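You operate a simulated robot arm through the tools that you are given. There is no shell and no other tool. Be economical: measure what you need, move in short steps, check, and stop when the job is done.

Carry out the task below with a simulated robot arm. There is one attempt and no reset: what you move stays moved.

Task
Zero the counter, then feed both billets in the channel to the lift tray.
Fine: use the FWD and PUSH buttons; the counter ends on 2.

Only the result counts: the job must be done as asked and must still hold three seconds after the hand-in. Knocking over, shifting, dropping, spilling or breaking anything else fails it.

Robot
A 6-joint arm with a two-finger parallel gripper, fixed in place. Base frame: the origin is at the foot of the arm, x ahead of it, y to its left, z up. Units: m, degrees, N and s.
It reaches about 0.904 m from its shoulder. Its first joint turns from -166.0 to 166.0 degrees. Payload 1.57 kg.
The tool frame sits at the grasp point between the pads (the TCP): z along the fingers, y along the line on which they close. The tips reach 0.03 m beyond it. Largest opening 0.11 m; finger width 0.024, thickness 0.012; the body of the gripper, 0.048 by 0.112 m, starts 0.078 m behind the TCP.
Orientation is told as [roll, pitch, yaw] about the base's x, y, z axes, in that order, counted from this pose: with the fingers straight down and closing along the base's y, the tool's x points along the base's -x, its y along +y and its z along -z.

Tools
- The arm moves only by the tool jog_arm. Its argument "commands" is a list of rows, each a list of 3 entries, a list of its own where there are three numbers: the gripper command, from -1 (shut) to 1 (fully open), values between in proportion, then the shift along the base's x, y, z in m, then the turn, a rotation vector about the base's x, y, z in degrees. In form: [[grip, [dx, dy, dz], [wx, wy, wz]], ...]. A call has 1 to 20 rows; each row is the pose to reach, as a shift and turn from the pose commanded when the call began. Rows are played at 5 a second. More than 0.05 m and 8.6 degrees between two rows, or a gripper value outside its range, and nothing of the call is played. Where a pose cannot be reached the arm comes as near as it can. A force on the tool above 40 N (or 10 N above the force at the start of the call, whichever is more), or a blocked arm, ends the call early, and 0.2 s more pass. The fingers move at their own pace (about 0.108 m/s each) and stop on an object; they squeeze with about 43 N. The grip force told is the motor's: it shows also when the fingers shut on nothing. Time passes only in rows, and 0.2 s behind the last, so rows that repeat a pose let the fingers close. It gives the time, the measured TCP pose, the force on the tool (base axes), the opening and the grip force at its end, in the units of the frame above (readings bear some noise), with the torque about the TCP (base axes, N m) and any sound that the robot's microphone picked up.
- Cameras (640 x 400 px; columns grow to the right, rows downward): "scene" is fixed at [0.0486, -0.6503, 1.7362]; the picture's right is [0.76, -0.65, 0.00], its down [-0.36, -0.41, -0.84] and it looks along [0.55, 0.64, -0.55] (base axes); focal length 359 px, centre (320, 200). "wrist" rides on the gripper at [0.07, 0.016, -0.141] in the tool frame; the picture's right is [-0.23, 0.97, 0.00], its down [-0.86, -0.20, -0.48] and it looks along [-0.47, -0.11, 0.88] (tool axes); focal length 222 px, centre (320, 200).
- capture(camera): a new picture of that camera. It takes no simulated time.
- raise_lower(by): slides the trunk up (or, below 0, down) by that many m; the arm rides with it, the base frame stays. It gives what a move gives, with no picture.
- point_at(camera, pixels): for up to 12 pixels [column, row] of the newest picture of that camera ("zoom" is the newest enlarged one), the place [x, y, z] in the base frame of the surface seen there, good to about 0.002 m. It takes no simulated time.
- close_up(camera, box): a new picture of the part [left, top, right, bottom] of that camera's present view, enlarged. It takes no simulated time.
- finish_job(): hands the job in; it is judged then, once.

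Work in short steps. Measure before you move; look again where a grasp or a placing could have gone wrong, and mend it. You have 80 turns and 38 pictures in all, those below and enlarged ones among them. Open the gripper and draw the arm clear of the work before you hand the job in, unless the task says otherwise; then end with one line.

The tools are called as name(argument=value, ...) on one line, values as JSON. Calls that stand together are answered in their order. jog_arm: Moves the arm, as the interface text tells. Its arguments: {"type":"object","properties":{"commands":{"type":"array","items":{"type":"array"}}},"required":["commands"]} The other tools are called the same way: raise_lower (by) slides the trunk up or down; capture (camera) takes a picture; point_at (camera, pixels) gives the place of the surface under pixels of a picture; close_up (camera, box) takes an enlarged picture of a part of a camera's view; finish_job () hands the job in.

At the start:

```text
t: 0.0
tcp_pos: [0.3947, -0.0523, 1.4684]
orientation: [0.0, 0.0, 0.0]
contact_force: [-0.5, 0.0, -0.3]
wrist_torque: [-0.01, 0.01, 0.0]
opening: 0.1098
gripper_force: 0.0
trunk travel left (down, up): [-0.4, 0.19]
```

scene: 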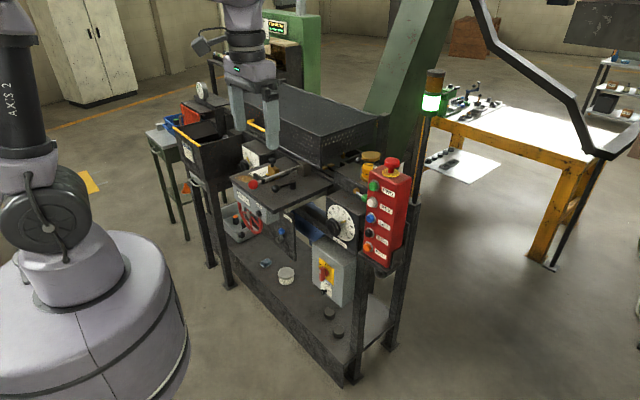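
wrist: 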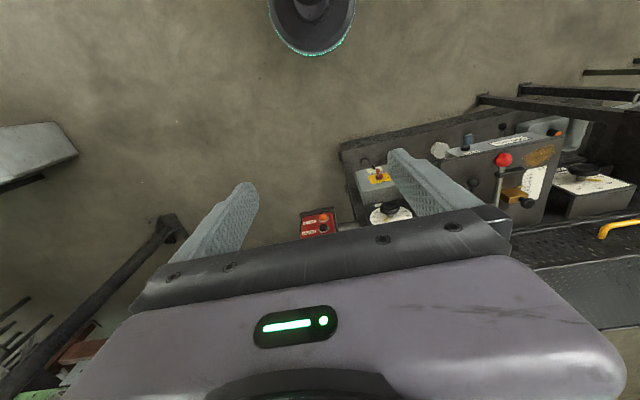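

I begin by looking closely at the workstation: the red button box around (385,215) and the bench around (280,180).

close_up(camera="scene", box=[330, 140, 430, 270])

close_up(camera="scene", box=[220, 130, 380, 310])

```text
3.08 times, centred on (380, 205) of scene
```

zoom: 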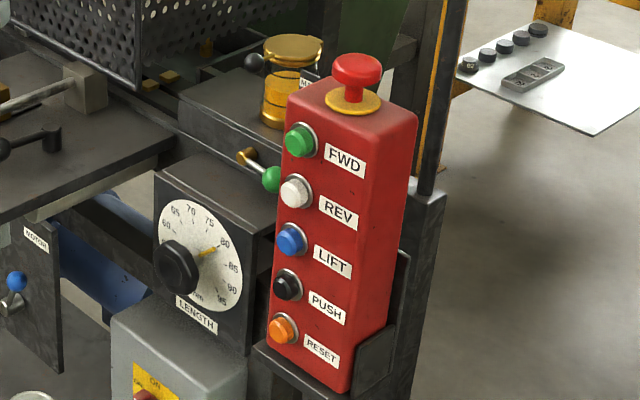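

```text
2.22 times, centred on (300, 220) of scene
```

zoom: 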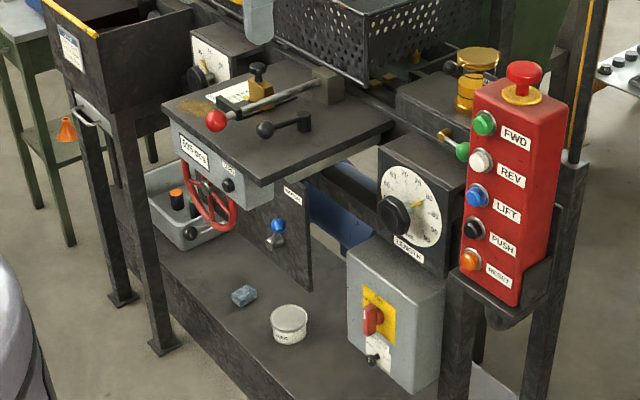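

The counter may be the window near zoom (195,150), i.e. scene (268,188); I zoom there and measure the buttons.

close_up(camera="scene", box=[225, 150, 305, 250])

close_up(camera="scene", box=[360, 150, 410, 270])

```text
4.00 times, centred on (265, 200) of scene
```

zoom: 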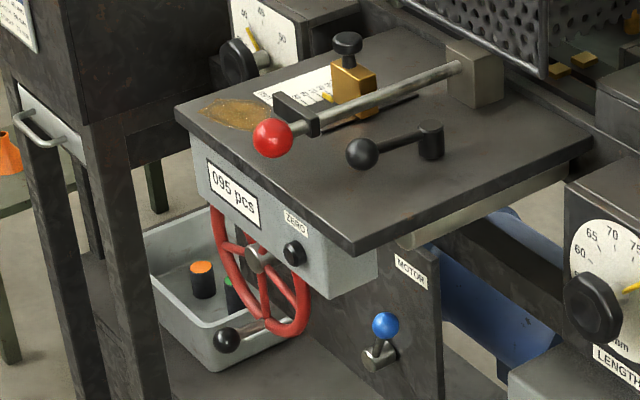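

```text
3.33 times, centred on (385, 210) of scene
```

zoom: 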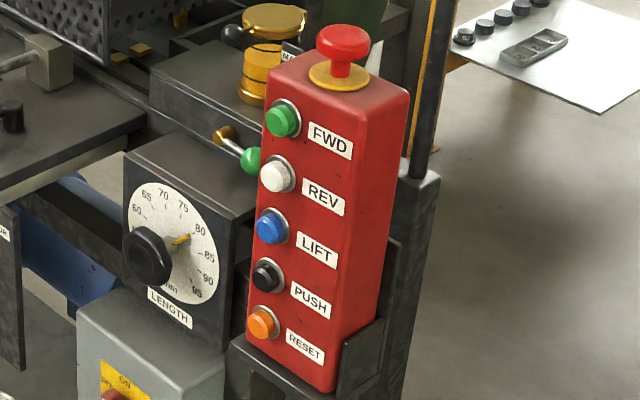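

The counter shows "095 pcs" with a black ZERO button beside it. I measure the five buttons and panel labels in this zoom.

point_at(camera="zoom", pixels=[[280, 121], [274, 176], [269, 228], [264, 276], [260, 324], [330, 140], [310, 300], [345, 35], [262, 190], [250, 160], [300, 170], [340, 370]])

point_at(camera="scene", pixels=[[298, 213], [267, 198], [257, 172], [282, 197], [320, 270], [321, 231], [313, 191], [293, 184], [283, 215], [306, 221]])

close_up(camera="scene", box=[290, 230, 360, 310])

close_up(camera="scene", box=[240, 60, 450, 200])

```text
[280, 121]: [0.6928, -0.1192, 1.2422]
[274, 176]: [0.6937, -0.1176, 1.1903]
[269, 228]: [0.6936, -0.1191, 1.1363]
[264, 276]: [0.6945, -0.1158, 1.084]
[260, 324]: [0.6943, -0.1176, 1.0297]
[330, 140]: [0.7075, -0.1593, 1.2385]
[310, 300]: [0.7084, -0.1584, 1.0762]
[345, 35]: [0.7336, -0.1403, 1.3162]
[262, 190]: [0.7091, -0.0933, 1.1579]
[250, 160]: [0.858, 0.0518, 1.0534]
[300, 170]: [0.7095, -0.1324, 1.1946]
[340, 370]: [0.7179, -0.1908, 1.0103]
```

```text
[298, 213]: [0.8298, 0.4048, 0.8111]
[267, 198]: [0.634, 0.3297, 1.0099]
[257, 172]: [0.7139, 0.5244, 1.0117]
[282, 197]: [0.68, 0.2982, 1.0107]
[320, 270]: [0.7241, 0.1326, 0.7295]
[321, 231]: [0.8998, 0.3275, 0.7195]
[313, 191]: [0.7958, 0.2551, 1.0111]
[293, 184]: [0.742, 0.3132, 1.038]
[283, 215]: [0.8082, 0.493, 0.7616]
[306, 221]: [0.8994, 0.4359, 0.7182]
```

```text
5.00 times, centred on (325, 270) of scene
```

zoom: 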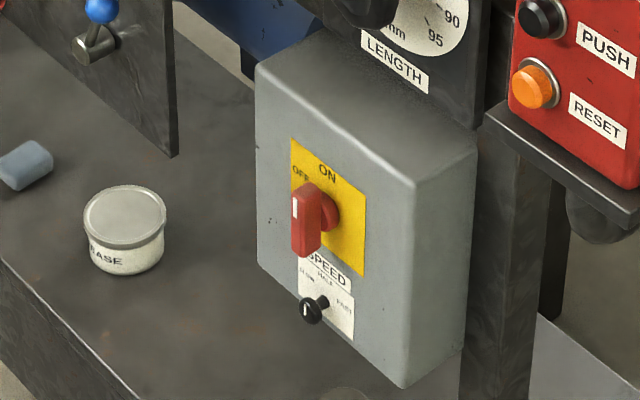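

```text
2.86 times, centred on (345, 130) of scene
```

zoom: 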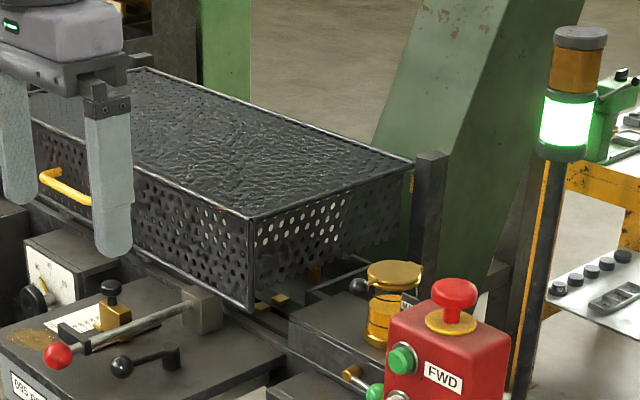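

The green tower lamp is lit and the main switch seems to point up at ON. Now I locate the ZERO button at scene ≈(258,213) and look at what the wrist camera can see.

close_up(camera="scene", box=[244, 190, 284, 230])

point_at(camera="scene", pixels=[[258, 213], [259, 205], [243, 198], [266, 213], [270, 221], [248, 230], [233, 165], [251, 215], [233, 185]])

close_up(camera="wrist", box=[320, 110, 640, 310])

```text
10.00 times, centred on (264, 210) of scene
```

zoom: 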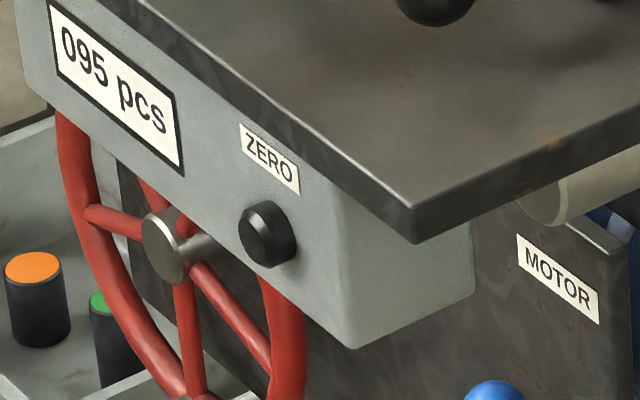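

```text
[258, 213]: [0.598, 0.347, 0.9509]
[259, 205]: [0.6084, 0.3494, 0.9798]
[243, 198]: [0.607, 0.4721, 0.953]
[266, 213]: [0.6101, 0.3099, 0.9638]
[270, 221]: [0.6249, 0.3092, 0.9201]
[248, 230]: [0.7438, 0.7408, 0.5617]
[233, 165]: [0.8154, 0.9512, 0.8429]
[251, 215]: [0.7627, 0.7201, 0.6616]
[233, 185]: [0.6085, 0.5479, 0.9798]
```

```text
2.00 times, centred on (480, 210) of wrist
```

zoom: 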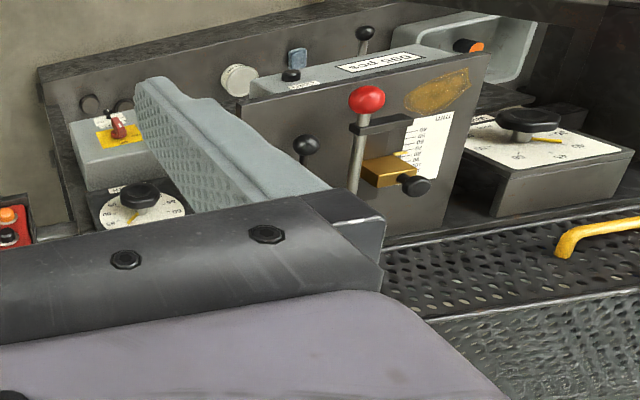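

The ZERO button is at about (0.598, 0.347, 0.951), facing -x, and the red box's buttons face -x too. I turn the tool so the fingers point along +x with the camera above them: half of a 180° turn first, gripper closing.

jog_arm(commands=[[-1, [0.01, 0, 0], [5.78, 0, -5.78]], [-1, [0.02, 0, 0], [11.56, 0, -11.56]], [-1, [0.03, 0, 0], [17.34, 0, -17.34]], [-1, [0.04, 0, 0], [23.12, 0, -23.12]], [-1, [0.05, 0, 0], [28.9, 0, -28.9]], [-1, [0.06, 0, 0], [34.68, 0, -34.68]], [-1, [0.07, 0, 0], [40.46, 0, -40.46]], [-1, [0.08, 0, 0], [46.24, 0, -46.24]], [-1, [0.09, 0, 0], [52.02, 0, -52.02]], [-1, [0.1, 0, 0], [57.8, 0, -57.8]], [-1, [0.1, 0, 0], [63.64, 0, -63.64]]])

```text
t: 2.4
tcp_pos: [0.4943, -0.0511, 1.4686]
orientation: [54.8, 29.9, -54.8]
contact_force: [-0.6, 0.3, 0.5]
wrist_torque: [0.01, -0.02, -0.02]
opening: 0.0001
gripper_force: 21.4
trunk travel left (down, up): [-0.4, 0.19]
```

That went as commanded. I do the second half of the turn, about the same axis, while moving slightly down.

jog_arm(commands=[[-1, [0, 0, -0.01], [5.78, 0, -5.78]], [-1, [0, 0, -0.02], [11.56, 0, -11.56]], [-1, [0, 0, -0.03], [17.34, 0, -17.34]], [-1, [0, 0, -0.04], [23.12, 0, -23.12]], [-1, [0, 0, -0.05], [28.9, 0, -28.9]], [-1, [0, 0, -0.06], [34.68, 0, -34.68]], [-1, [0, 0, -0.07], [40.46, 0, -40.46]], [-1, [0, 0, -0.08], [46.24, 0, -46.24]], [-1, [0, 0, -0.09], [52.02, 0, -52.02]], [-1, [0, 0, -0.1], [57.8, 0, -57.8]], [-1, [0, 0, -0.1], [63.64, 0, -63.64]]])

capture(camera="wrist")

```text
t: 4.8
tcp_pos: [0.5225, -0.0591, 1.363]
orientation: [-63.1, 89.8, 116.9]
contact_force: [-0.4, 0.1, 0.1]
wrist_torque: [0.0, 0.01, -0.01]
opening: 0.0001
gripper_force: 21.1
out of reach, approached as far as the arm can: row 9, 10, 11
trunk travel left (down, up): [-0.4, 0.19]
```

```text
27 pictures are left
```

wrist: 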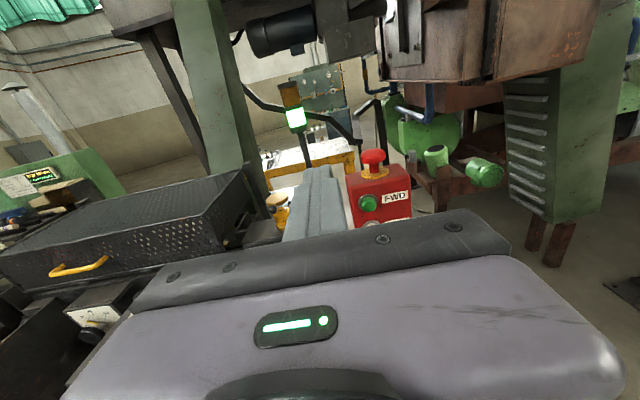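

The fingers now point along +x, with the panel ahead (FWD at (368,203)). I lower the trunk 0.12 m to put the TCP level near FWD (z 1.242), still 0.14 m clear of the box.

raise_lower(by=-0.12)

jog_arm(commands=[[-1, [0.02, 0, 0], [0, 0, 0]], [-1, [0.04, 0, 0], [0, 0, 0]]])

capture(camera="scene")

```text
t: 6.3
tcp_pos: [0.5224, -0.06, 1.2421]
orientation: [-178.3, 90.0, 1.6]
contact_force: [-0.7, 0.3, -0.5]
wrist_torque: [0.0, -0.02, -0.01]
opening: 0.0
gripper_force: 21.3
trunk travel left (down, up): [-0.28, 0.31]
```

```text
t: 6.9
tcp_pos: [0.5629, -0.0582, 1.2439]
orientation: [163.6, 89.9, -16.5]
contact_force: [-0.3, -0.3, -0.2]
wrist_torque: [-0.01, 0.0, -0.01]
opening: 0.0
gripper_force: 21.1
trunk travel left (down, up): [-0.28, 0.31]
```

```text
26 pictures are left
```

scene: 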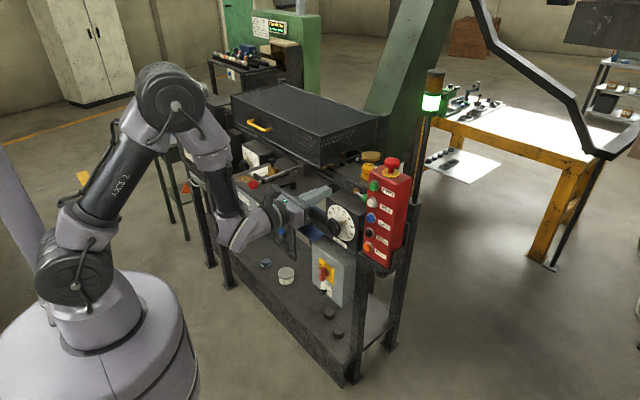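

The arm is clear. I slide left at this height towards y≈0.34 while drawing back in x, so that the wrist camera can see the ZERO button and the handwheel.

jog_arm(commands=[[-1, [-0.01, 0.04, 0], [0, 0, 0]], [-1, [-0.02, 0.08, 0], [0, 0, 0]], [-1, [-0.03, 0.12, 0], [0, 0, 0]], [-1, [-0.04, 0.16, 0], [0, 0, 0]], [-1, [-0.06, 0.2, 0], [0, 0, 0]], [-1, [-0.08, 0.24, 0], [0, 0, 0]], [-1, [-0.1, 0.28, 0], [0, 0, 0]], [-1, [-0.12, 0.32, 0], [0, 0, 0]], [-1, [-0.13, 0.36, 0], [0, 0, 0]], [-1, [-0.13, 0.4, 0], [0, 0, 0]]])

raise_lower(by=-0.2)

capture(camera="wrist")

```text
t: 9.1
tcp_pos: [0.4617, 0.1579, 1.1867]
orientation: [-175.6, 86.7, 8.9]
contact_force: [-0.2, 0.6, 0.1]
wrist_torque: [0.03, 0.0, -0.03]
opening: 0.0
gripper_force: 20.6
out of reach, approached as far as the arm can: row 4, 5, 6, 7, 8, 9, 10
trunk travel left (down, up): [-0.28, 0.31]
```

```text
t: 11.3
tcp_pos: [0.4614, 0.1581, 0.9869]
orientation: [-175.8, 86.8, 8.6]
contact_force: [0.2, -0.5, -1.4]
wrist_torque: [0.01, -0.01, 0.0]
opening: 0.0
gripper_force: 21.6
trunk travel left (down, up): [-0.08, 0.51]
```

```text
25 pictures are left
```

wrist: 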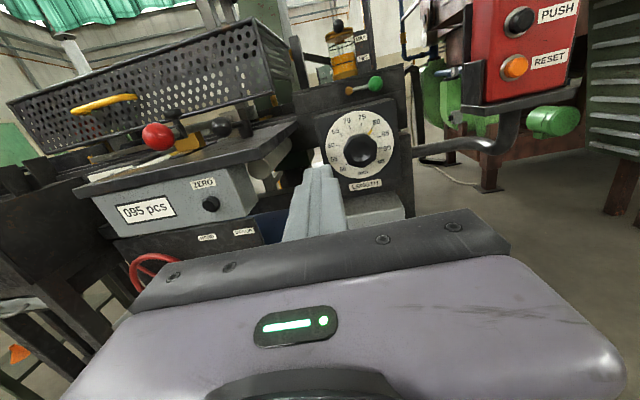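

From here ZERO shows at (211,204), the wheel rim around (150,270), and the counter reads 095. I measure these.

point_at(camera="wrist", pixels=[[211, 204], [205, 184], [132, 272], [150, 256], [240, 165], [180, 170], [157, 137], [250, 210], [268, 235], [150, 268], [146, 211], [300, 125]])

jog_arm(commands=[[-1, [0, 0, 0], [0, 0, 0]]])

```text
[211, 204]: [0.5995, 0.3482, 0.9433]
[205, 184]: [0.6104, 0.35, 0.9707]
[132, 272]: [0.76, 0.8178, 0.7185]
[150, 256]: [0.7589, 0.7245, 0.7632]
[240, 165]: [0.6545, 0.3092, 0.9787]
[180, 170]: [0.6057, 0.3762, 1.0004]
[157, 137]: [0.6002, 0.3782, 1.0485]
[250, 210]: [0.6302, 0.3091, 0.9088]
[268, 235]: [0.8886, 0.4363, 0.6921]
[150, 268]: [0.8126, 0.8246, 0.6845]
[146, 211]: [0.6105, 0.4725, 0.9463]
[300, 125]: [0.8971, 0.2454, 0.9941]
```

```text
t: 11.7
tcp_pos: [0.4599, 0.1577, 0.9866]
orientation: [-175.7, 86.8, 8.6]
contact_force: [0.2, 0.2, -0.8]
wrist_torque: [-0.04, -0.04, -0.02]
opening: 0.0002
gripper_force: 21.3
trunk travel left (down, up): [-0.08, 0.51]
```

The ZERO face is at ≈(0.599, 0.347, 0.947), panel at x 0.610, and the wheel lies well behind. I move to a stand-off with tips about 2 cm in front of it.

jog_arm(commands=[[-1, [0.02, 0.038, -0.008], [0, 0, 0]], [-1, [0.04, 0.076, -0.016], [0, 0, 0]], [-1, [0.06, 0.114, -0.024], [0, 0, 0]], [-1, [0.075, 0.152, -0.032], [0, 0, 0]], [-1, [0.087, 0.187, -0.042], [0, 0, 0]], [-1, [0.087, 0.187, -0.042], [0, 0, 0]]])

capture(camera="wrist")

```text
t: 13.1
tcp_pos: [0.5466, 0.2291, 0.9146]
orientation: [179.1, 84.4, 7.6]
contact_force: [-0.8, 0.2, 0.2]
wrist_torque: [0.0, 0.0, -0.01]
opening: 0.0
gripper_force: 21.2
out of reach, approached as far as the arm can: row 1, 2, 3, 4, 5, 6
trunk travel left (down, up): [-0.08, 0.51]
```

```text
24 pictures are left
```

wrist: 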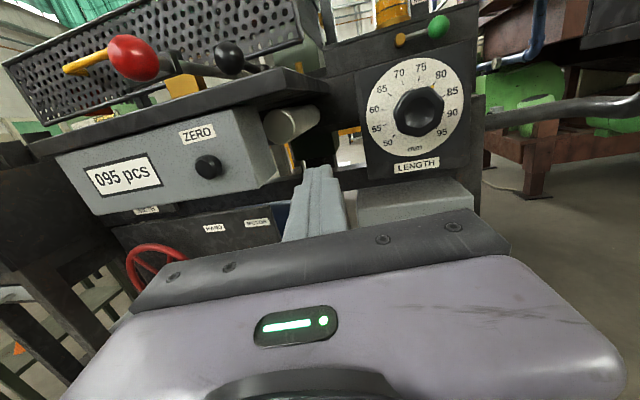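

Progress in y was limited by the wrist. I turn the tool to the left about z by 24° where it stands (a slanted press is fine), then try going further.

jog_arm(commands=[[-1, [0, 0.01, 0.0], [0, 0, 8]], [-1, [-0.01, 0.02, 0.01], [0, 0, 16]], [-1, [-0.02, 0.04, 0.02], [0, 0, 24]], [-1, [-0.03, 0.06, 0.03], [0, 0, 30]]])

capture(camera="scene")

```text
t: 14.1
tcp_pos: [0.5163, 0.2887, 0.9476]
orientation: [179.1, 84.4, 37.8]
contact_force: [-0.4, -0.2, -0.7]
wrist_torque: [0.01, -0.02, 0.01]
opening: 0.0
gripper_force: 21.3
trunk travel left (down, up): [-0.08, 0.51]
```

```text
23 pictures are left
```

scene: 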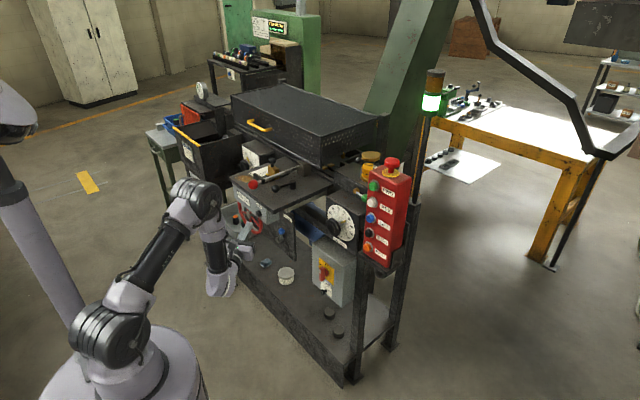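

All reached at yaw ≈38°. Now I step toward the standoff in front of ZERO, reducing the slant a bit.

jog_arm(commands=[[-1, [0.0, 0.024, 0.0], [0, 0, 0]], [-1, [0.0, 0.046, 0.0], [0, 0, -4]], [-1, [0.015, 0.048, -0.002], [0, 0, -10]], [-1, [0.03, 0.049, -0.003], [0, 0, -16]], [-1, [0.03, 0.049, -0.003], [0, 0, -16]]])

capture(camera="wrist")

```text
t: 15.3
tcp_pos: [0.545, 0.3405, 0.946]
orientation: [179.1, 84.5, 21.6]
contact_force: [0.2, -0.2, 0.0]
wrist_torque: [0.02, -0.01, -0.02]
opening: 0.0
gripper_force: 21.2
trunk travel left (down, up): [-0.08, 0.51]
```

```text
22 pictures are left
```

wrist: 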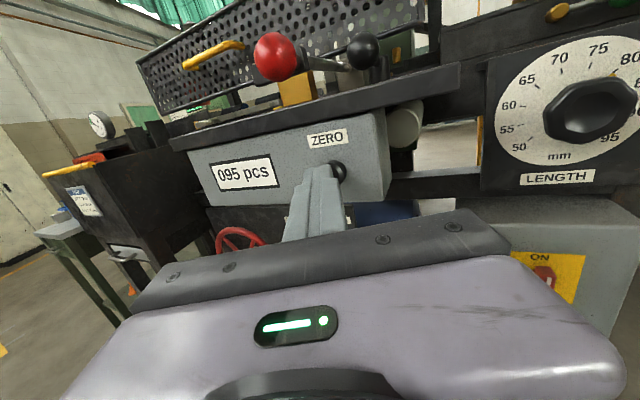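

The tips stand about 2 cm before ZERO, aligned with it (button at (340,172)). I press along +x in small steps and then withdraw.

jog_arm(commands=[[-1, [0.012, -0.003, -0.001], [0, 0, 0]], [-1, [0.018, -0.003, -0.001], [0, 0, 0]], [-1, [0.021, -0.003, -0.001], [0, 0, 0]], [-1, [0.024, -0.003, -0.001], [0, 0, 0]], [-1, [0.026, -0.003, -0.001], [0, 0, 0]], [-1, [0.028, -0.003, -0.001], [0, 0, 0]]])

close_up(camera="wrist", box=[180, 100, 420, 250])

```text
t: 16.7
tcp_pos: [0.5744, 0.3369, 0.9471]
orientation: [178.8, 84.5, 21.3]
contact_force: [-4.6, -1.7, -1.2]
wrist_torque: [0.02, 0.06, -0.02]
opening: 0.0
gripper_force: 21.5
trunk travel left (down, up): [-0.08, 0.51]
heard: click
```

```text
2.67 times, centred on (300, 175) of wrist
```

zoom: 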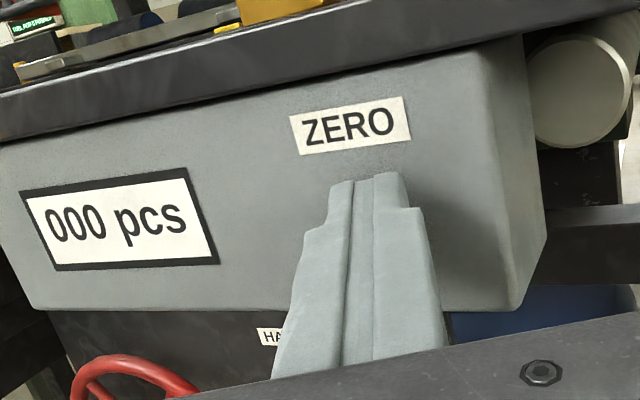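

The counter reads 000. I withdraw and take a look at the HAND/MOTOR lever and the surrounding.

jog_arm(commands=[[-1, [-0.02, 0, 0], [0, 0, 0]], [-1, [-0.06, 0, 0], [0, 0, 0]], [-1, [-0.075, -0.03, 0.01], [0, 0, 8]], [-1, [-0.08, -0.06, 0.02], [0, 0, 14]]])

raise_lower(by=0.25)

capture(camera="wrist")

close_up(camera="scene", box=[260, 190, 340, 260])

```text
t: 17.7
tcp_pos: [0.4938, 0.2787, 0.9665]
orientation: [179.6, 84.5, 36.2]
contact_force: [0.4, -0.1, -0.2]
wrist_torque: [-0.02, -0.01, 0.01]
opening: 0.0001
gripper_force: 20.9
trunk travel left (down, up): [-0.08, 0.51]
```

```text
t: 20.2
tcp_pos: [0.4941, 0.2803, 1.2156]
orientation: [179.0, 84.4, 35.6]
contact_force: [-0.2, 0.5, 0.2]
wrist_torque: [-0.02, 0.0, -0.01]
opening: 0.0001
gripper_force: 21.9
trunk travel left (down, up): [-0.33, 0.26]
```

```text
20 pictures are left
```

wrist: 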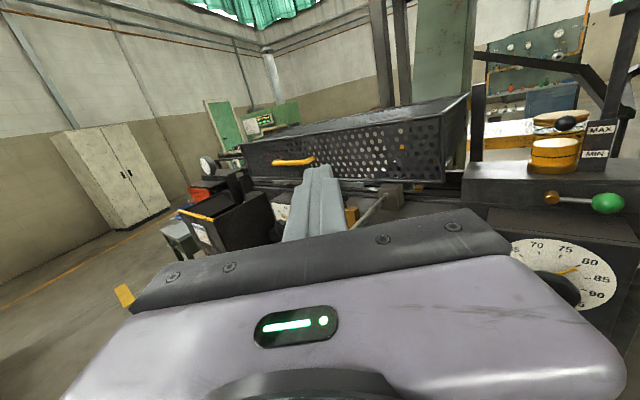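

```text
5.71 times, centred on (300, 225) of scene
```

zoom: 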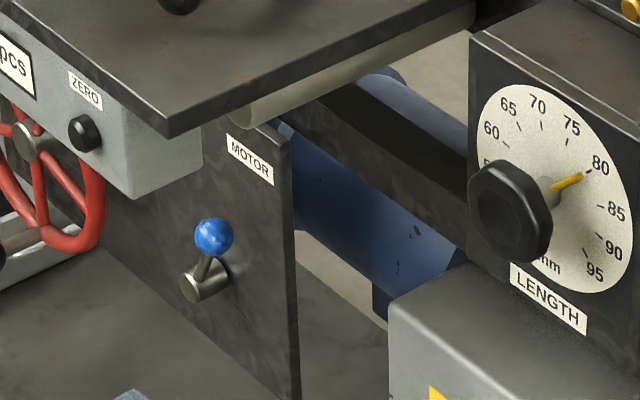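

ZERO is done. I look at the region behind the table where the channel may be (scene (300-400,130-200)).

close_up(camera="scene", box=[310, 145, 390, 195])

close_up(camera="scene", box=[160, 80, 320, 190])

```text
8.00 times, centred on (350, 170) of scene
```

zoom: 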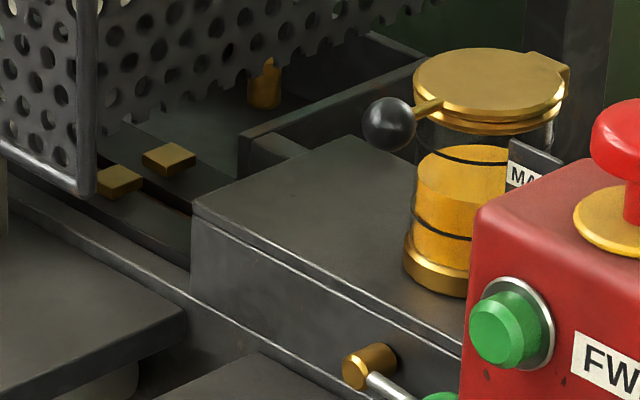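

```text
3.64 times, centred on (240, 135) of scene
```

zoom: 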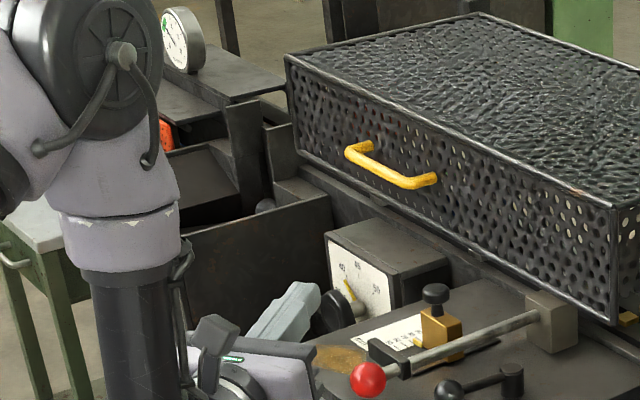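

The guard hides most of the feed, so I'll watch the counter and use sound. I move over to FWD at (0.693, -0.119, 1.242), straightening the yaw on the way, stopping 5 cm short.

jog_arm(commands=[[-1, [0.01, -0.04, 0.003], [0, 0, -3.4]], [-1, [0.03, -0.08, 0.006], [0, 0, -6.8]], [-1, [0.05, -0.12, 0.009], [0, 0, -10.2]], [-1, [0.07, -0.16, 0.012], [0, 0, -13.6]], [-1, [0.085, -0.2, 0.015], [0, 0, -17]], [-1, [0.1, -0.24, 0.018], [0, 0, -20.4]], [-1, [0.11, -0.28, 0.021], [0, 0, -23.8]], [-1, [0.12, -0.32, 0.023], [0, 0, -27.2]], [-1, [0.12, -0.36, 0.023], [0, 0, -31]], [-1, [0.12, -0.399, 0.023], [0, 0, -35]], [-1, [0.12, -0.399, 0.023], [0, 0, -35]]])

capture(camera="wrist")

```text
t: 22.6
tcp_pos: [0.6115, -0.117, 1.2388]
orientation: [178.9, 84.4, 0.6]
contact_force: [-0.1, 0.2, 1.0]
wrist_torque: [0.03, -0.01, 0.0]
opening: 0.0001
gripper_force: 21.3
trunk travel left (down, up): [-0.33, 0.26]
```

```text
16 pictures are left
```

wrist: 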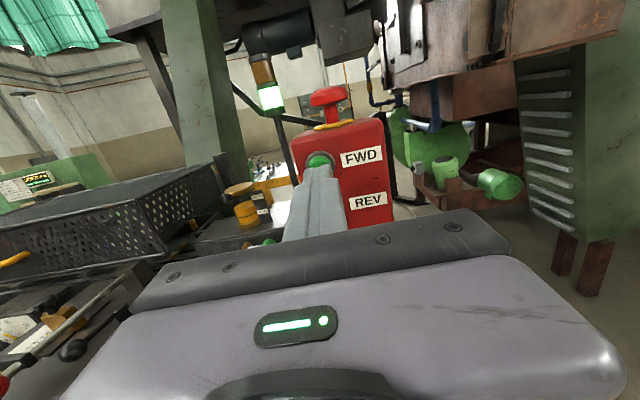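

Aligned with FWD, tips about 5 cm short. I press it a few mm and hold briefly, then release.

jog_arm(commands=[[-1, [0.03, -0.002, 0], [0, 0, 0]], [-1, [0.045, -0.002, 0], [0, 0, 0]], [-1, [0.051, -0.002, 0], [0, 0, 0]], [-1, [0.054, -0.002, 0], [0, 0, 0]], [-1, [0.057, -0.002, 0], [0, 0, 0]], [-1, [0.059, -0.002, 0], [0, 0, 0]], [-1, [0.045, -0.002, 0], [0, 0, 0]], [-1, [0.03, -0.002, 0], [0, 0, 0]]])

capture(camera="scene")

```text
t: 24.4
tcp_pos: [0.6443, -0.1229, 1.2381]
orientation: [178.7, 84.3, 0.3]
contact_force: [-0.5, -0.1, 0.3]
wrist_torque: [-0.03, 0.0, 0.01]
opening: 0.0
gripper_force: 21.5
trunk travel left (down, up): [-0.33, 0.26]
heard: click
```

```text
15 pictures are left
```

scene: 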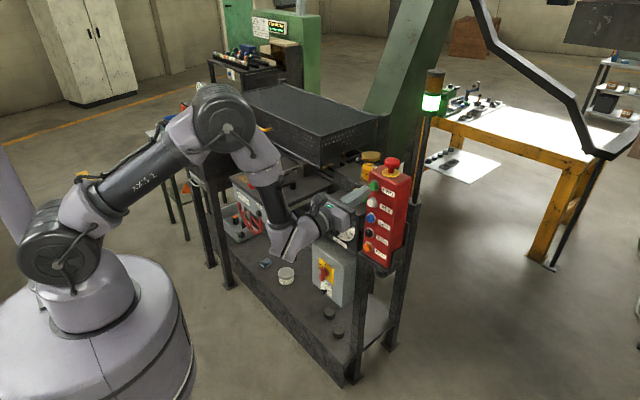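

FWD clicked. I check the channel area and the lever/counter for changes.

close_up(camera="scene", box=[225, 145, 385, 245])

```text
4.00 times, centred on (305, 195) of scene
```

zoom: 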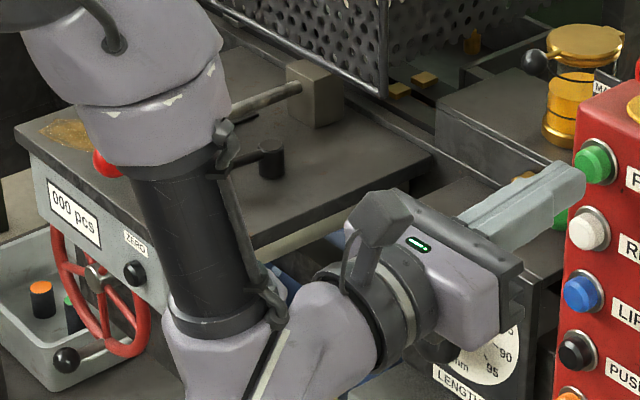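

The counter is still 000 and I see no motion. I hold FWD for about 2 s to see whether it is a hold-to-run button.

jog_arm(commands=[[-1, [0.018, 0.003, 0], [0, 0, 0]], [-1, [0.024, 0.003, 0], [0, 0, 0]], [-1, [0.028, 0.003, 0], [0, 0, 0]], [-1, [0.028, 0.003, 0], [0, 0, 0]], [-1, [0.028, 0.003, 0], [0, 0, 0]], [-1, [0.028, 0.003, 0], [0, 0, 0]], [-1, [0.028, 0.003, 0], [0, 0, 0]], [-1, [0.028, 0.003, 0], [0, 0, 0]], [-1, [0.028, 0.003, 0], [0, 0, 0]], [-1, [0.028, 0.003, 0], [0, 0, 0]], [-1, [0.028, 0.003, 0], [0, 0, 0]], [-1, [0.028, 0.003, 0], [0, 0, 0]]])

close_up(camera="scene", box=[225, 145, 385, 245])

```text
t: 27.1
tcp_pos: [0.6718, -0.1194, 1.2405]
orientation: [179.0, 84.3, 0.6]
contact_force: [-11.9, -0.2, -4.8]
wrist_torque: [0.01, 0.23, 0.04]
opening: 0.0001
gripper_force: 21.4
trunk travel left (down, up): [-0.33, 0.26]
heard: click
```

```text
4.00 times, centred on (305, 195) of scene
```

zoom: 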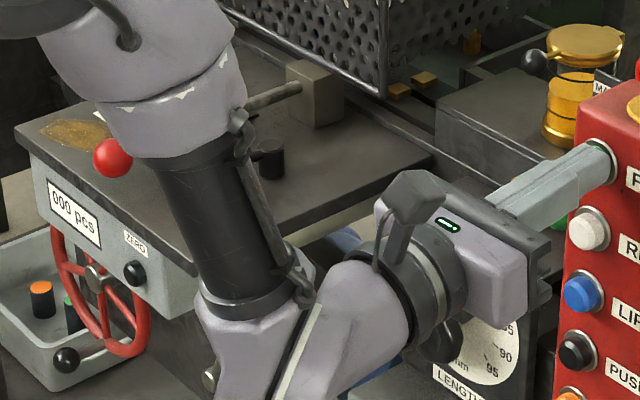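

The click came but nothing visible moved. I back off, turn left and raise to look over the feed area with the wrist camera.

jog_arm(commands=[[-1, [-0.03, 0, 0], [0, 0, 0]], [-1, [-0.06, 0.02, 0.01], [0, 0, 8]], [-1, [-0.06, 0.04, 0.03], [0, 5, 14]], [-1, [-0.06, 0.06, 0.06], [0, 10, 20]], [-1, [-0.06, 0.08, 0.1], [0, 15, 26]], [-1, [-0.06, 0.1, 0.14], [0, 20, 30]], [-1, [-0.06, 0.1, 0.14], [0, 20, 30]]])

raise_lower(by=0.1)

capture(camera="wrist")

point_at(camera="scene", pixels=[[279, 228], [281, 235]])

```text
t: 28.6
tcp_pos: [0.6148, -0.0183, 1.3785]
orientation: [-22.4, 75.5, -170.7]
contact_force: [-0.1, -0.3, -0.3]
wrist_torque: [0.0, -0.04, -0.01]
opening: 0.0
gripper_force: 21.7
trunk travel left (down, up): [-0.33, 0.26]
```

```text
t: 30.0
tcp_pos: [0.6146, -0.018, 1.4789]
orientation: [-22.6, 75.5, -171.1]
contact_force: [-0.3, 0.0, 0.5]
wrist_torque: [-0.01, -0.03, 0.0]
opening: 0.0
gripper_force: 20.8
trunk travel left (down, up): [-0.43, 0.16]
```

```text
12 pictures are left
```

wrist: 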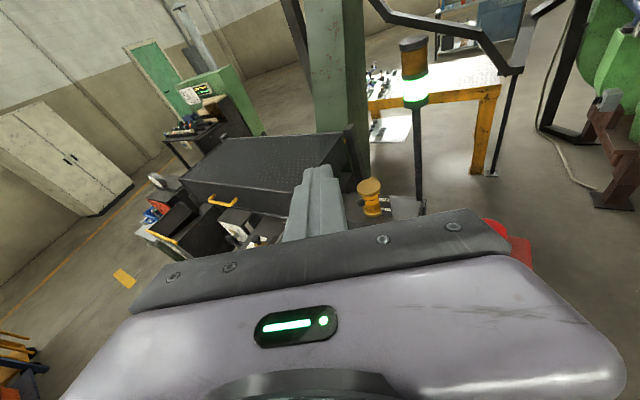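

```text
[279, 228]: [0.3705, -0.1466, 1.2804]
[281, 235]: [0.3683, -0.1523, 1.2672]
```

The guard hides the feed from here. I check the HAND/MOTOR lever in the scene view at scene ≈(280,228), if the arm doesn't cover it.

close_up(camera="scene", box=[250, 190, 330, 240])

```text
8.00 times, centred on (290, 215) of scene
```

zoom: 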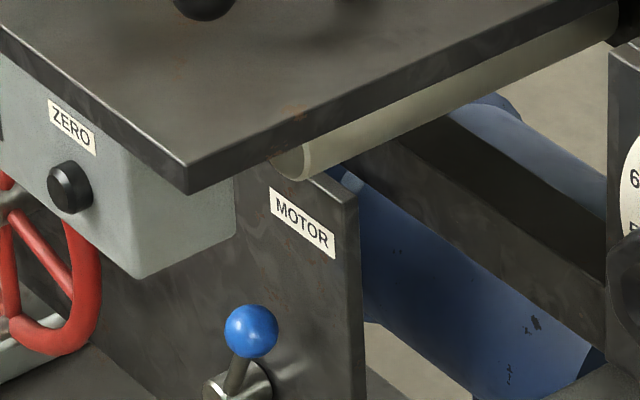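

point_at(camera="zoom", pixels=[[250, 328], [210, 392], [302, 222], [285, 203], [320, 245], [235, 375], [200, 330], [320, 330], [262, 375], [350, 300]])

```text
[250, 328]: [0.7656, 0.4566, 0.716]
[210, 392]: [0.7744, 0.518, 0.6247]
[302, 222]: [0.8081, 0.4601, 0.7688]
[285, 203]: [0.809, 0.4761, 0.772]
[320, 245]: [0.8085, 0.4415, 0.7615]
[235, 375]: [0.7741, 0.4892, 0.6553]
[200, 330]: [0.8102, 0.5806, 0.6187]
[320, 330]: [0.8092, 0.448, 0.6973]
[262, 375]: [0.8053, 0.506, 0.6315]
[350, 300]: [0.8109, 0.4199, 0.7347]
```

The lever leans right toward the MOTOR label (ball y 0.457, pivot y ≈0.51; label y 0.459), and the lamp is green, so the motor drive is engaged. I return to the panel to try PUSH at (0.694, -0.117, 1.084).

jog_arm(commands=[[-1, [0, -0.02, -0.03], [0, -4, -6]], [-1, [0, -0.04, -0.06], [0, -8, -12]], [-1, [0, -0.06, -0.09], [0, -12, -18]], [-1, [0, -0.08, -0.12], [0, -16, -24]], [-1, [0, -0.1, -0.14], [0, -20, -30]], [-1, [0.01, -0.1, -0.14], [0, -20, -30]]])

raise_lower(by=-0.256)

capture(camera="wrist")

```text
t: 31.4
tcp_pos: [0.6252, -0.1182, 1.335]
orientation: [178.9, 84.4, 0.4]
contact_force: [-0.4, -0.2, -0.7]
wrist_torque: [0.03, -0.02, 0.01]
opening: 0.0003
gripper_force: 20.7
trunk travel left (down, up): [-0.43, 0.16]
```

```text
t: 34.0
tcp_pos: [0.6252, -0.1183, 1.0802]
orientation: [179.0, 84.4, 0.7]
contact_force: [0.2, 0.0, -0.5]
wrist_torque: [-0.03, -0.01, 0.0]
opening: 0.0001
gripper_force: 21.2
trunk travel left (down, up): [-0.174, 0.416]
```

```text
10 pictures are left
```

wrist: 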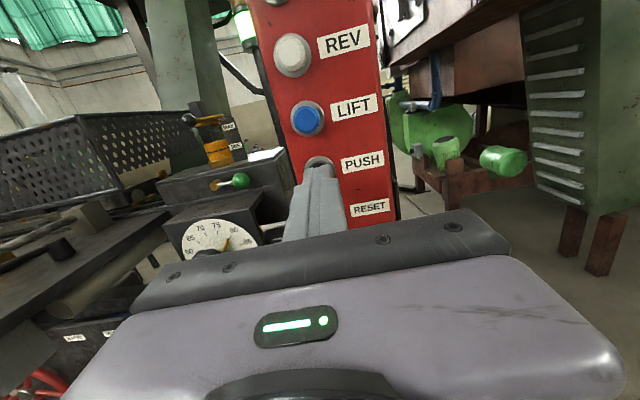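

Aligned with PUSH at (318,163). I press it, hold briefly, and release, then look.

jog_arm(commands=[[-1, [0.03, 0, 0], [0, 0, 0]], [-1, [0.04, 0, 0], [0, 0, 0]], [-1, [0.044, 0, 0], [0, 0, 0]], [-1, [0.046, 0, 0], [0, 0, 0]], [-1, [0.046, 0, 0], [0, 0, 0]], [-1, [0.035, 0, 0], [0, 0, 0]], [-1, [0.0, 0, 0], [0, 0, 0]], [-1, [0.0, 0, 0], [0, 0, 0]], [-1, [0.0, 0, 0], [0, 0, 0]], [-1, [0.0, 0, 0], [0, 0, 0]]])

close_up(camera="scene", box=[225, 125, 385, 225])

```text
t: 36.2
tcp_pos: [0.6235, -0.1149, 1.0811]
orientation: [179.0, 84.4, 0.6]
contact_force: [0.1, -0.4, 1.0]
wrist_torque: [-0.02, -0.04, -0.03]
opening: 0.0001
gripper_force: 21.0
trunk travel left (down, up): [-0.174, 0.416]
heard: click
```

```text
4.00 times, centred on (305, 175) of scene
```

zoom: 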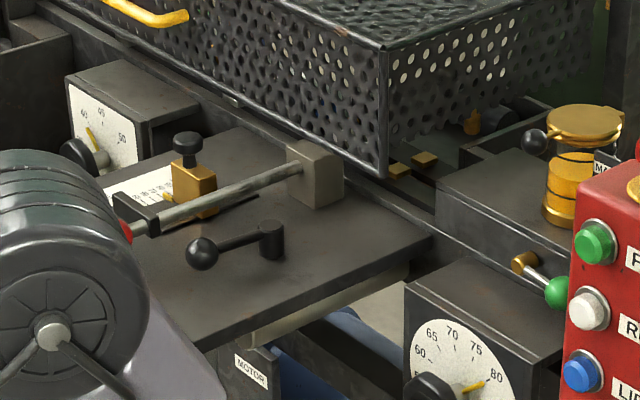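

I zoom on the channel end near scene (346,160) to compare with before.

close_up(camera="scene", box=[320, 140, 384, 180])

```text
10.00 times, centred on (352, 160) of scene
```

zoom: 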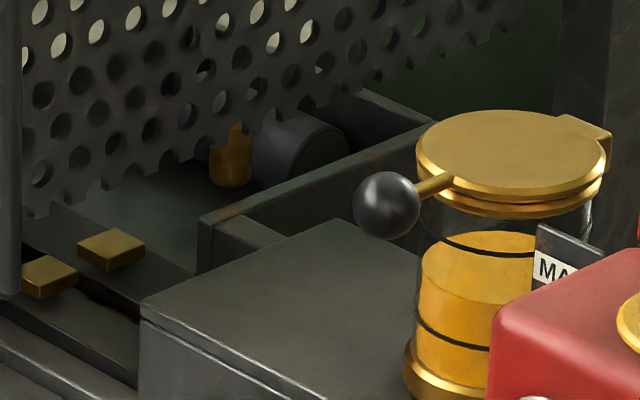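

A grey billet now lies in the tray behind the brass stop (zoom (300,150)), which was not there before: one fed. I go up to FWD, press it for the next billet, and check the counter.

raise_lower(by=0.158)

jog_arm(commands=[[-1, [0.03, 0, 0], [0, 0, 0]], [-1, [0.04, 0, 0], [0, 0, 0]], [-1, [0.045, 0, 0], [0, 0, 0]], [-1, [0.048, 0, 0], [0, 0, 0]], [-1, [0.048, 0, 0], [0, 0, 0]], [-1, [0.048, 0, 0], [0, 0, 0]], [-1, [0.048, 0, 0], [0, 0, 0]], [-1, [0.048, 0, 0], [0, 0, 0]], [-1, [0.048, 0, 0], [0, 0, 0]], [-1, [0.048, 0, 0], [0, 0, 0]], [-1, [0.048, 0, 0], [0, 0, 0]], [-1, [0.048, 0, 0], [0, 0, 0]], [-1, [0.03, 0, 0], [0, 0, 0]], [-1, [0.0, 0, 0], [0, 0, 0]], [-1, [0.0, 0, 0], [0, 0, 0]]])

close_up(camera="scene", box=[235, 140, 379, 230])

```text
t: 38.0
tcp_pos: [0.6224, -0.116, 1.2381]
orientation: [179.2, 84.3, 0.7]
contact_force: [0.9, -0.3, -0.3]
wrist_torque: [-0.01, 0.0, 0.02]
opening: 0.0
gripper_force: 21.8
trunk travel left (down, up): [-0.332, 0.258]
```

```text
t: 41.2
tcp_pos: [0.6218, -0.1146, 1.2389]
orientation: [178.9, 84.4, 0.4]
contact_force: [-0.1, -0.5, -0.5]
wrist_torque: [-0.02, 0.01, -0.01]
opening: 0.0002
gripper_force: 21.2
trunk travel left (down, up): [-0.332, 0.258]
heard: click
```

```text
4.44 times, centred on (307, 185) of scene
```

zoom: 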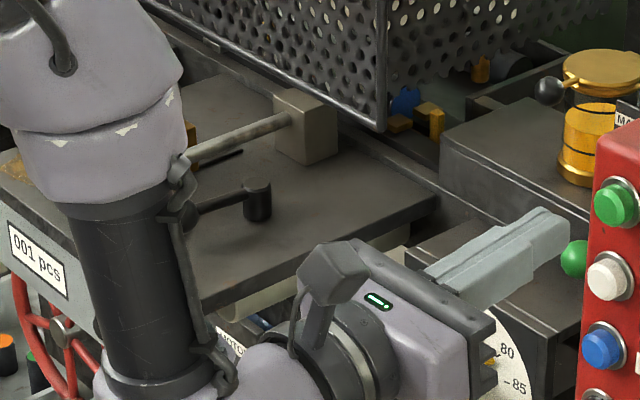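

Counter reads 001; a blue piece and a risen brass stop now show at (410,100)/(430,115). I let a second pass and zoom there.

jog_arm(commands=[[-1, [0, 0, 0], [0, 0, 0]], [-1, [0, 0, 0], [0, 0, 0]], [-1, [0, 0, 0], [0, 0, 0]], [-1, [0, 0, 0], [0, 0, 0]], [-1, [0, 0, 0], [0, 0, 0]]])

close_up(camera="scene", box=[304, 140, 368, 180])

```text
t: 42.4
tcp_pos: [0.6216, -0.1144, 1.239]
orientation: [179.1, 84.4, 0.5]
contact_force: [-0.3, -0.2, -0.4]
wrist_torque: [0.03, -0.02, -0.03]
opening: 0.0
gripper_force: 20.6
trunk travel left (down, up): [-0.332, 0.258]
```

```text
10.00 times, centred on (336, 160) of scene
```

zoom: 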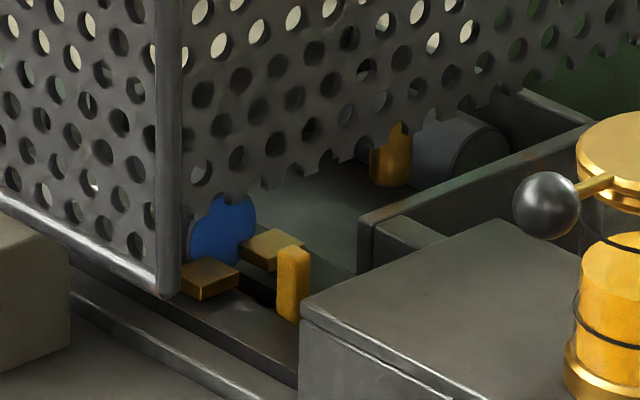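

A billet with a blue end is now at the channel end next to a yellow pin. I measure these against the first billet.

point_at(camera="zoom", pixels=[[222, 235], [292, 260], [292, 300], [208, 270], [270, 242], [480, 145], [440, 130], [390, 165], [310, 190], [230, 340], [375, 215], [130, 240]])

```text
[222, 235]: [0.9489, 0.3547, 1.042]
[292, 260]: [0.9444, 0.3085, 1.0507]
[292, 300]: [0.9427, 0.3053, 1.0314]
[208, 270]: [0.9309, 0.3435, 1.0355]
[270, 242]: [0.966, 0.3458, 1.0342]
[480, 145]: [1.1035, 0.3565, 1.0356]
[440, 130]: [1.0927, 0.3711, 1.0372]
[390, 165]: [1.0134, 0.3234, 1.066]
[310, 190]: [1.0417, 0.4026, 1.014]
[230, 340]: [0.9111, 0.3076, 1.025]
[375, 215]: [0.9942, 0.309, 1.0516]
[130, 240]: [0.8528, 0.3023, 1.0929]
```

The blue-ended billet's end is at y≈0.355, matching the first billet's (0.357), so it is in place before the pusher. I lower to PUSH and press.

raise_lower(by=-0.158)

jog_arm(commands=[[-1, [0.03, 0, 0], [0, 0, 0]], [-1, [0.04, 0, 0], [0, 0, 0]], [-1, [0.045, 0, 0], [0, 0, 0]], [-1, [0.048, 0, 0], [0, 0, 0]], [-1, [0.048, 0, 0], [0, 0, 0]], [-1, [0.035, 0, 0], [0, 0, 0]], [-1, [0.0, 0, 0], [0, 0, 0]], [-1, [-0.02, 0, 0], [0, 0, 0]], [-1, [-0.02, 0, 0], [0, 0, 0]], [-1, [-0.02, 0, 0], [0, 0, 0]], [-1, [-0.02, 0, 0], [0, 0, 0]]])

raise_lower(by=0.158)

close_up(camera="scene", box=[235, 140, 379, 230])

```text
t: 44.2
tcp_pos: [0.6219, -0.1139, 1.0823]
orientation: [178.9, 84.4, 0.6]
contact_force: [0.2, 0.9, 0.6]
wrist_torque: [0.0, 0.01, -0.02]
opening: 0.0001
gripper_force: 21.9
trunk travel left (down, up): [-0.174, 0.416]
```

```text
t: 46.6
tcp_pos: [0.6011, -0.1138, 1.081]
orientation: [179.0, 84.4, 0.6]
contact_force: [-0.4, 0.0, -0.5]
wrist_torque: [0.04, 0.01, -0.01]
opening: 0.0
gripper_force: 21.4
trunk travel left (down, up): [-0.174, 0.416]
heard: click
```

```text
t: 48.5
tcp_pos: [0.6008, -0.1135, 1.2383]
orientation: [179.0, 84.4, 0.6]
contact_force: [-0.2, 0.2, 0.2]
wrist_torque: [-0.01, -0.01, -0.01]
opening: 0.0
gripper_force: 21.4
trunk travel left (down, up): [-0.332, 0.258]
```

```text
4.44 times, centred on (307, 185) of scene
```

zoom: 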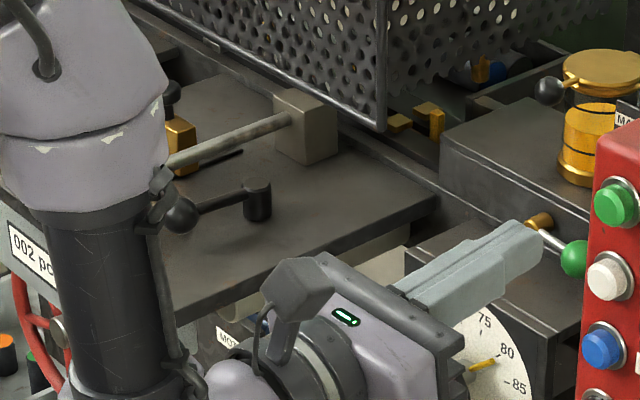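

The counter reads 002 and the blue-ended billet has crossed to the tray. I verify both billets there.

close_up(camera="scene", box=[320, 140, 368, 170])

```text
13.33 times, centred on (344, 155) of scene
```

zoom: 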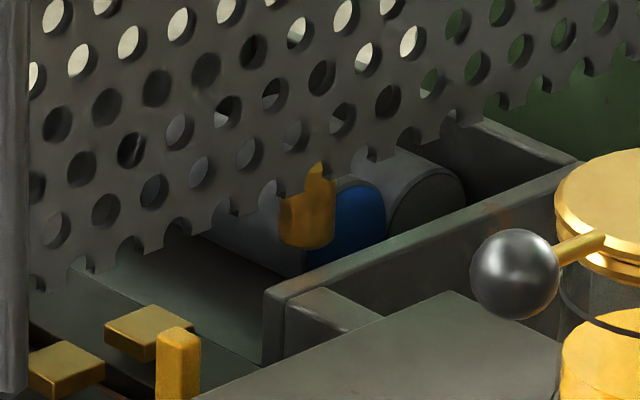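

Both billets lie side by side in the tray (the blue end at (350,220), the grey one at (430,200)) and the counter shows 002. I draw the arm back and open the gripper.

jog_arm(commands=[[-1, [-0.02, 0, 0.01], [0, 0, 0]], [0, [-0.035, 0, 0.02], [0, 0, 0]], [1, [-0.04, 0, 0.03], [0, 0, 0]], [1, [-0.04, 0, 0.03], [0, 0, 0]], [1, [-0.04, 0, 0.03], [0, 0, 0]]])

raise_lower(by=0.1)

close_up(camera="scene", box=[225, 130, 425, 255])

```text
t: 49.7
tcp_pos: [0.559, -0.1153, 1.2701]
orientation: [179.0, 84.5, 0.5]
contact_force: [0.1, -0.4, 0.8]
wrist_torque: [-0.02, -0.03, -0.03]
opening: 0.1097
gripper_force: 0.0
trunk travel left (down, up): [-0.332, 0.258]
```

```text
t: 51.0
tcp_pos: [0.5599, -0.1153, 1.3691]
orientation: [179.1, 84.4, 0.7]
contact_force: [0.2, -0.2, -0.5]
wrist_torque: [0.01, -0.01, -0.02]
opening: 0.11
gripper_force: 0.0
trunk travel left (down, up): [-0.432, 0.158]
```

```text
3.20 times, centred on (325, 192) of scene
```

zoom: 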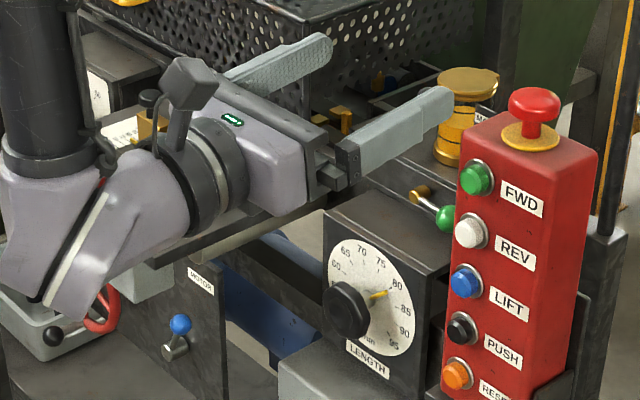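

The arm is clear with the gripper open, nothing else was moved, and the count was 002; I hand in.

finish_job()

```text
The job is handed in.
```

I zeroed the counter and fed both billets to the lift tray with FWD and PUSH. The counter last read 002, both billets lay in the tray, and I drew the arm clear with the gripper open before handing in.
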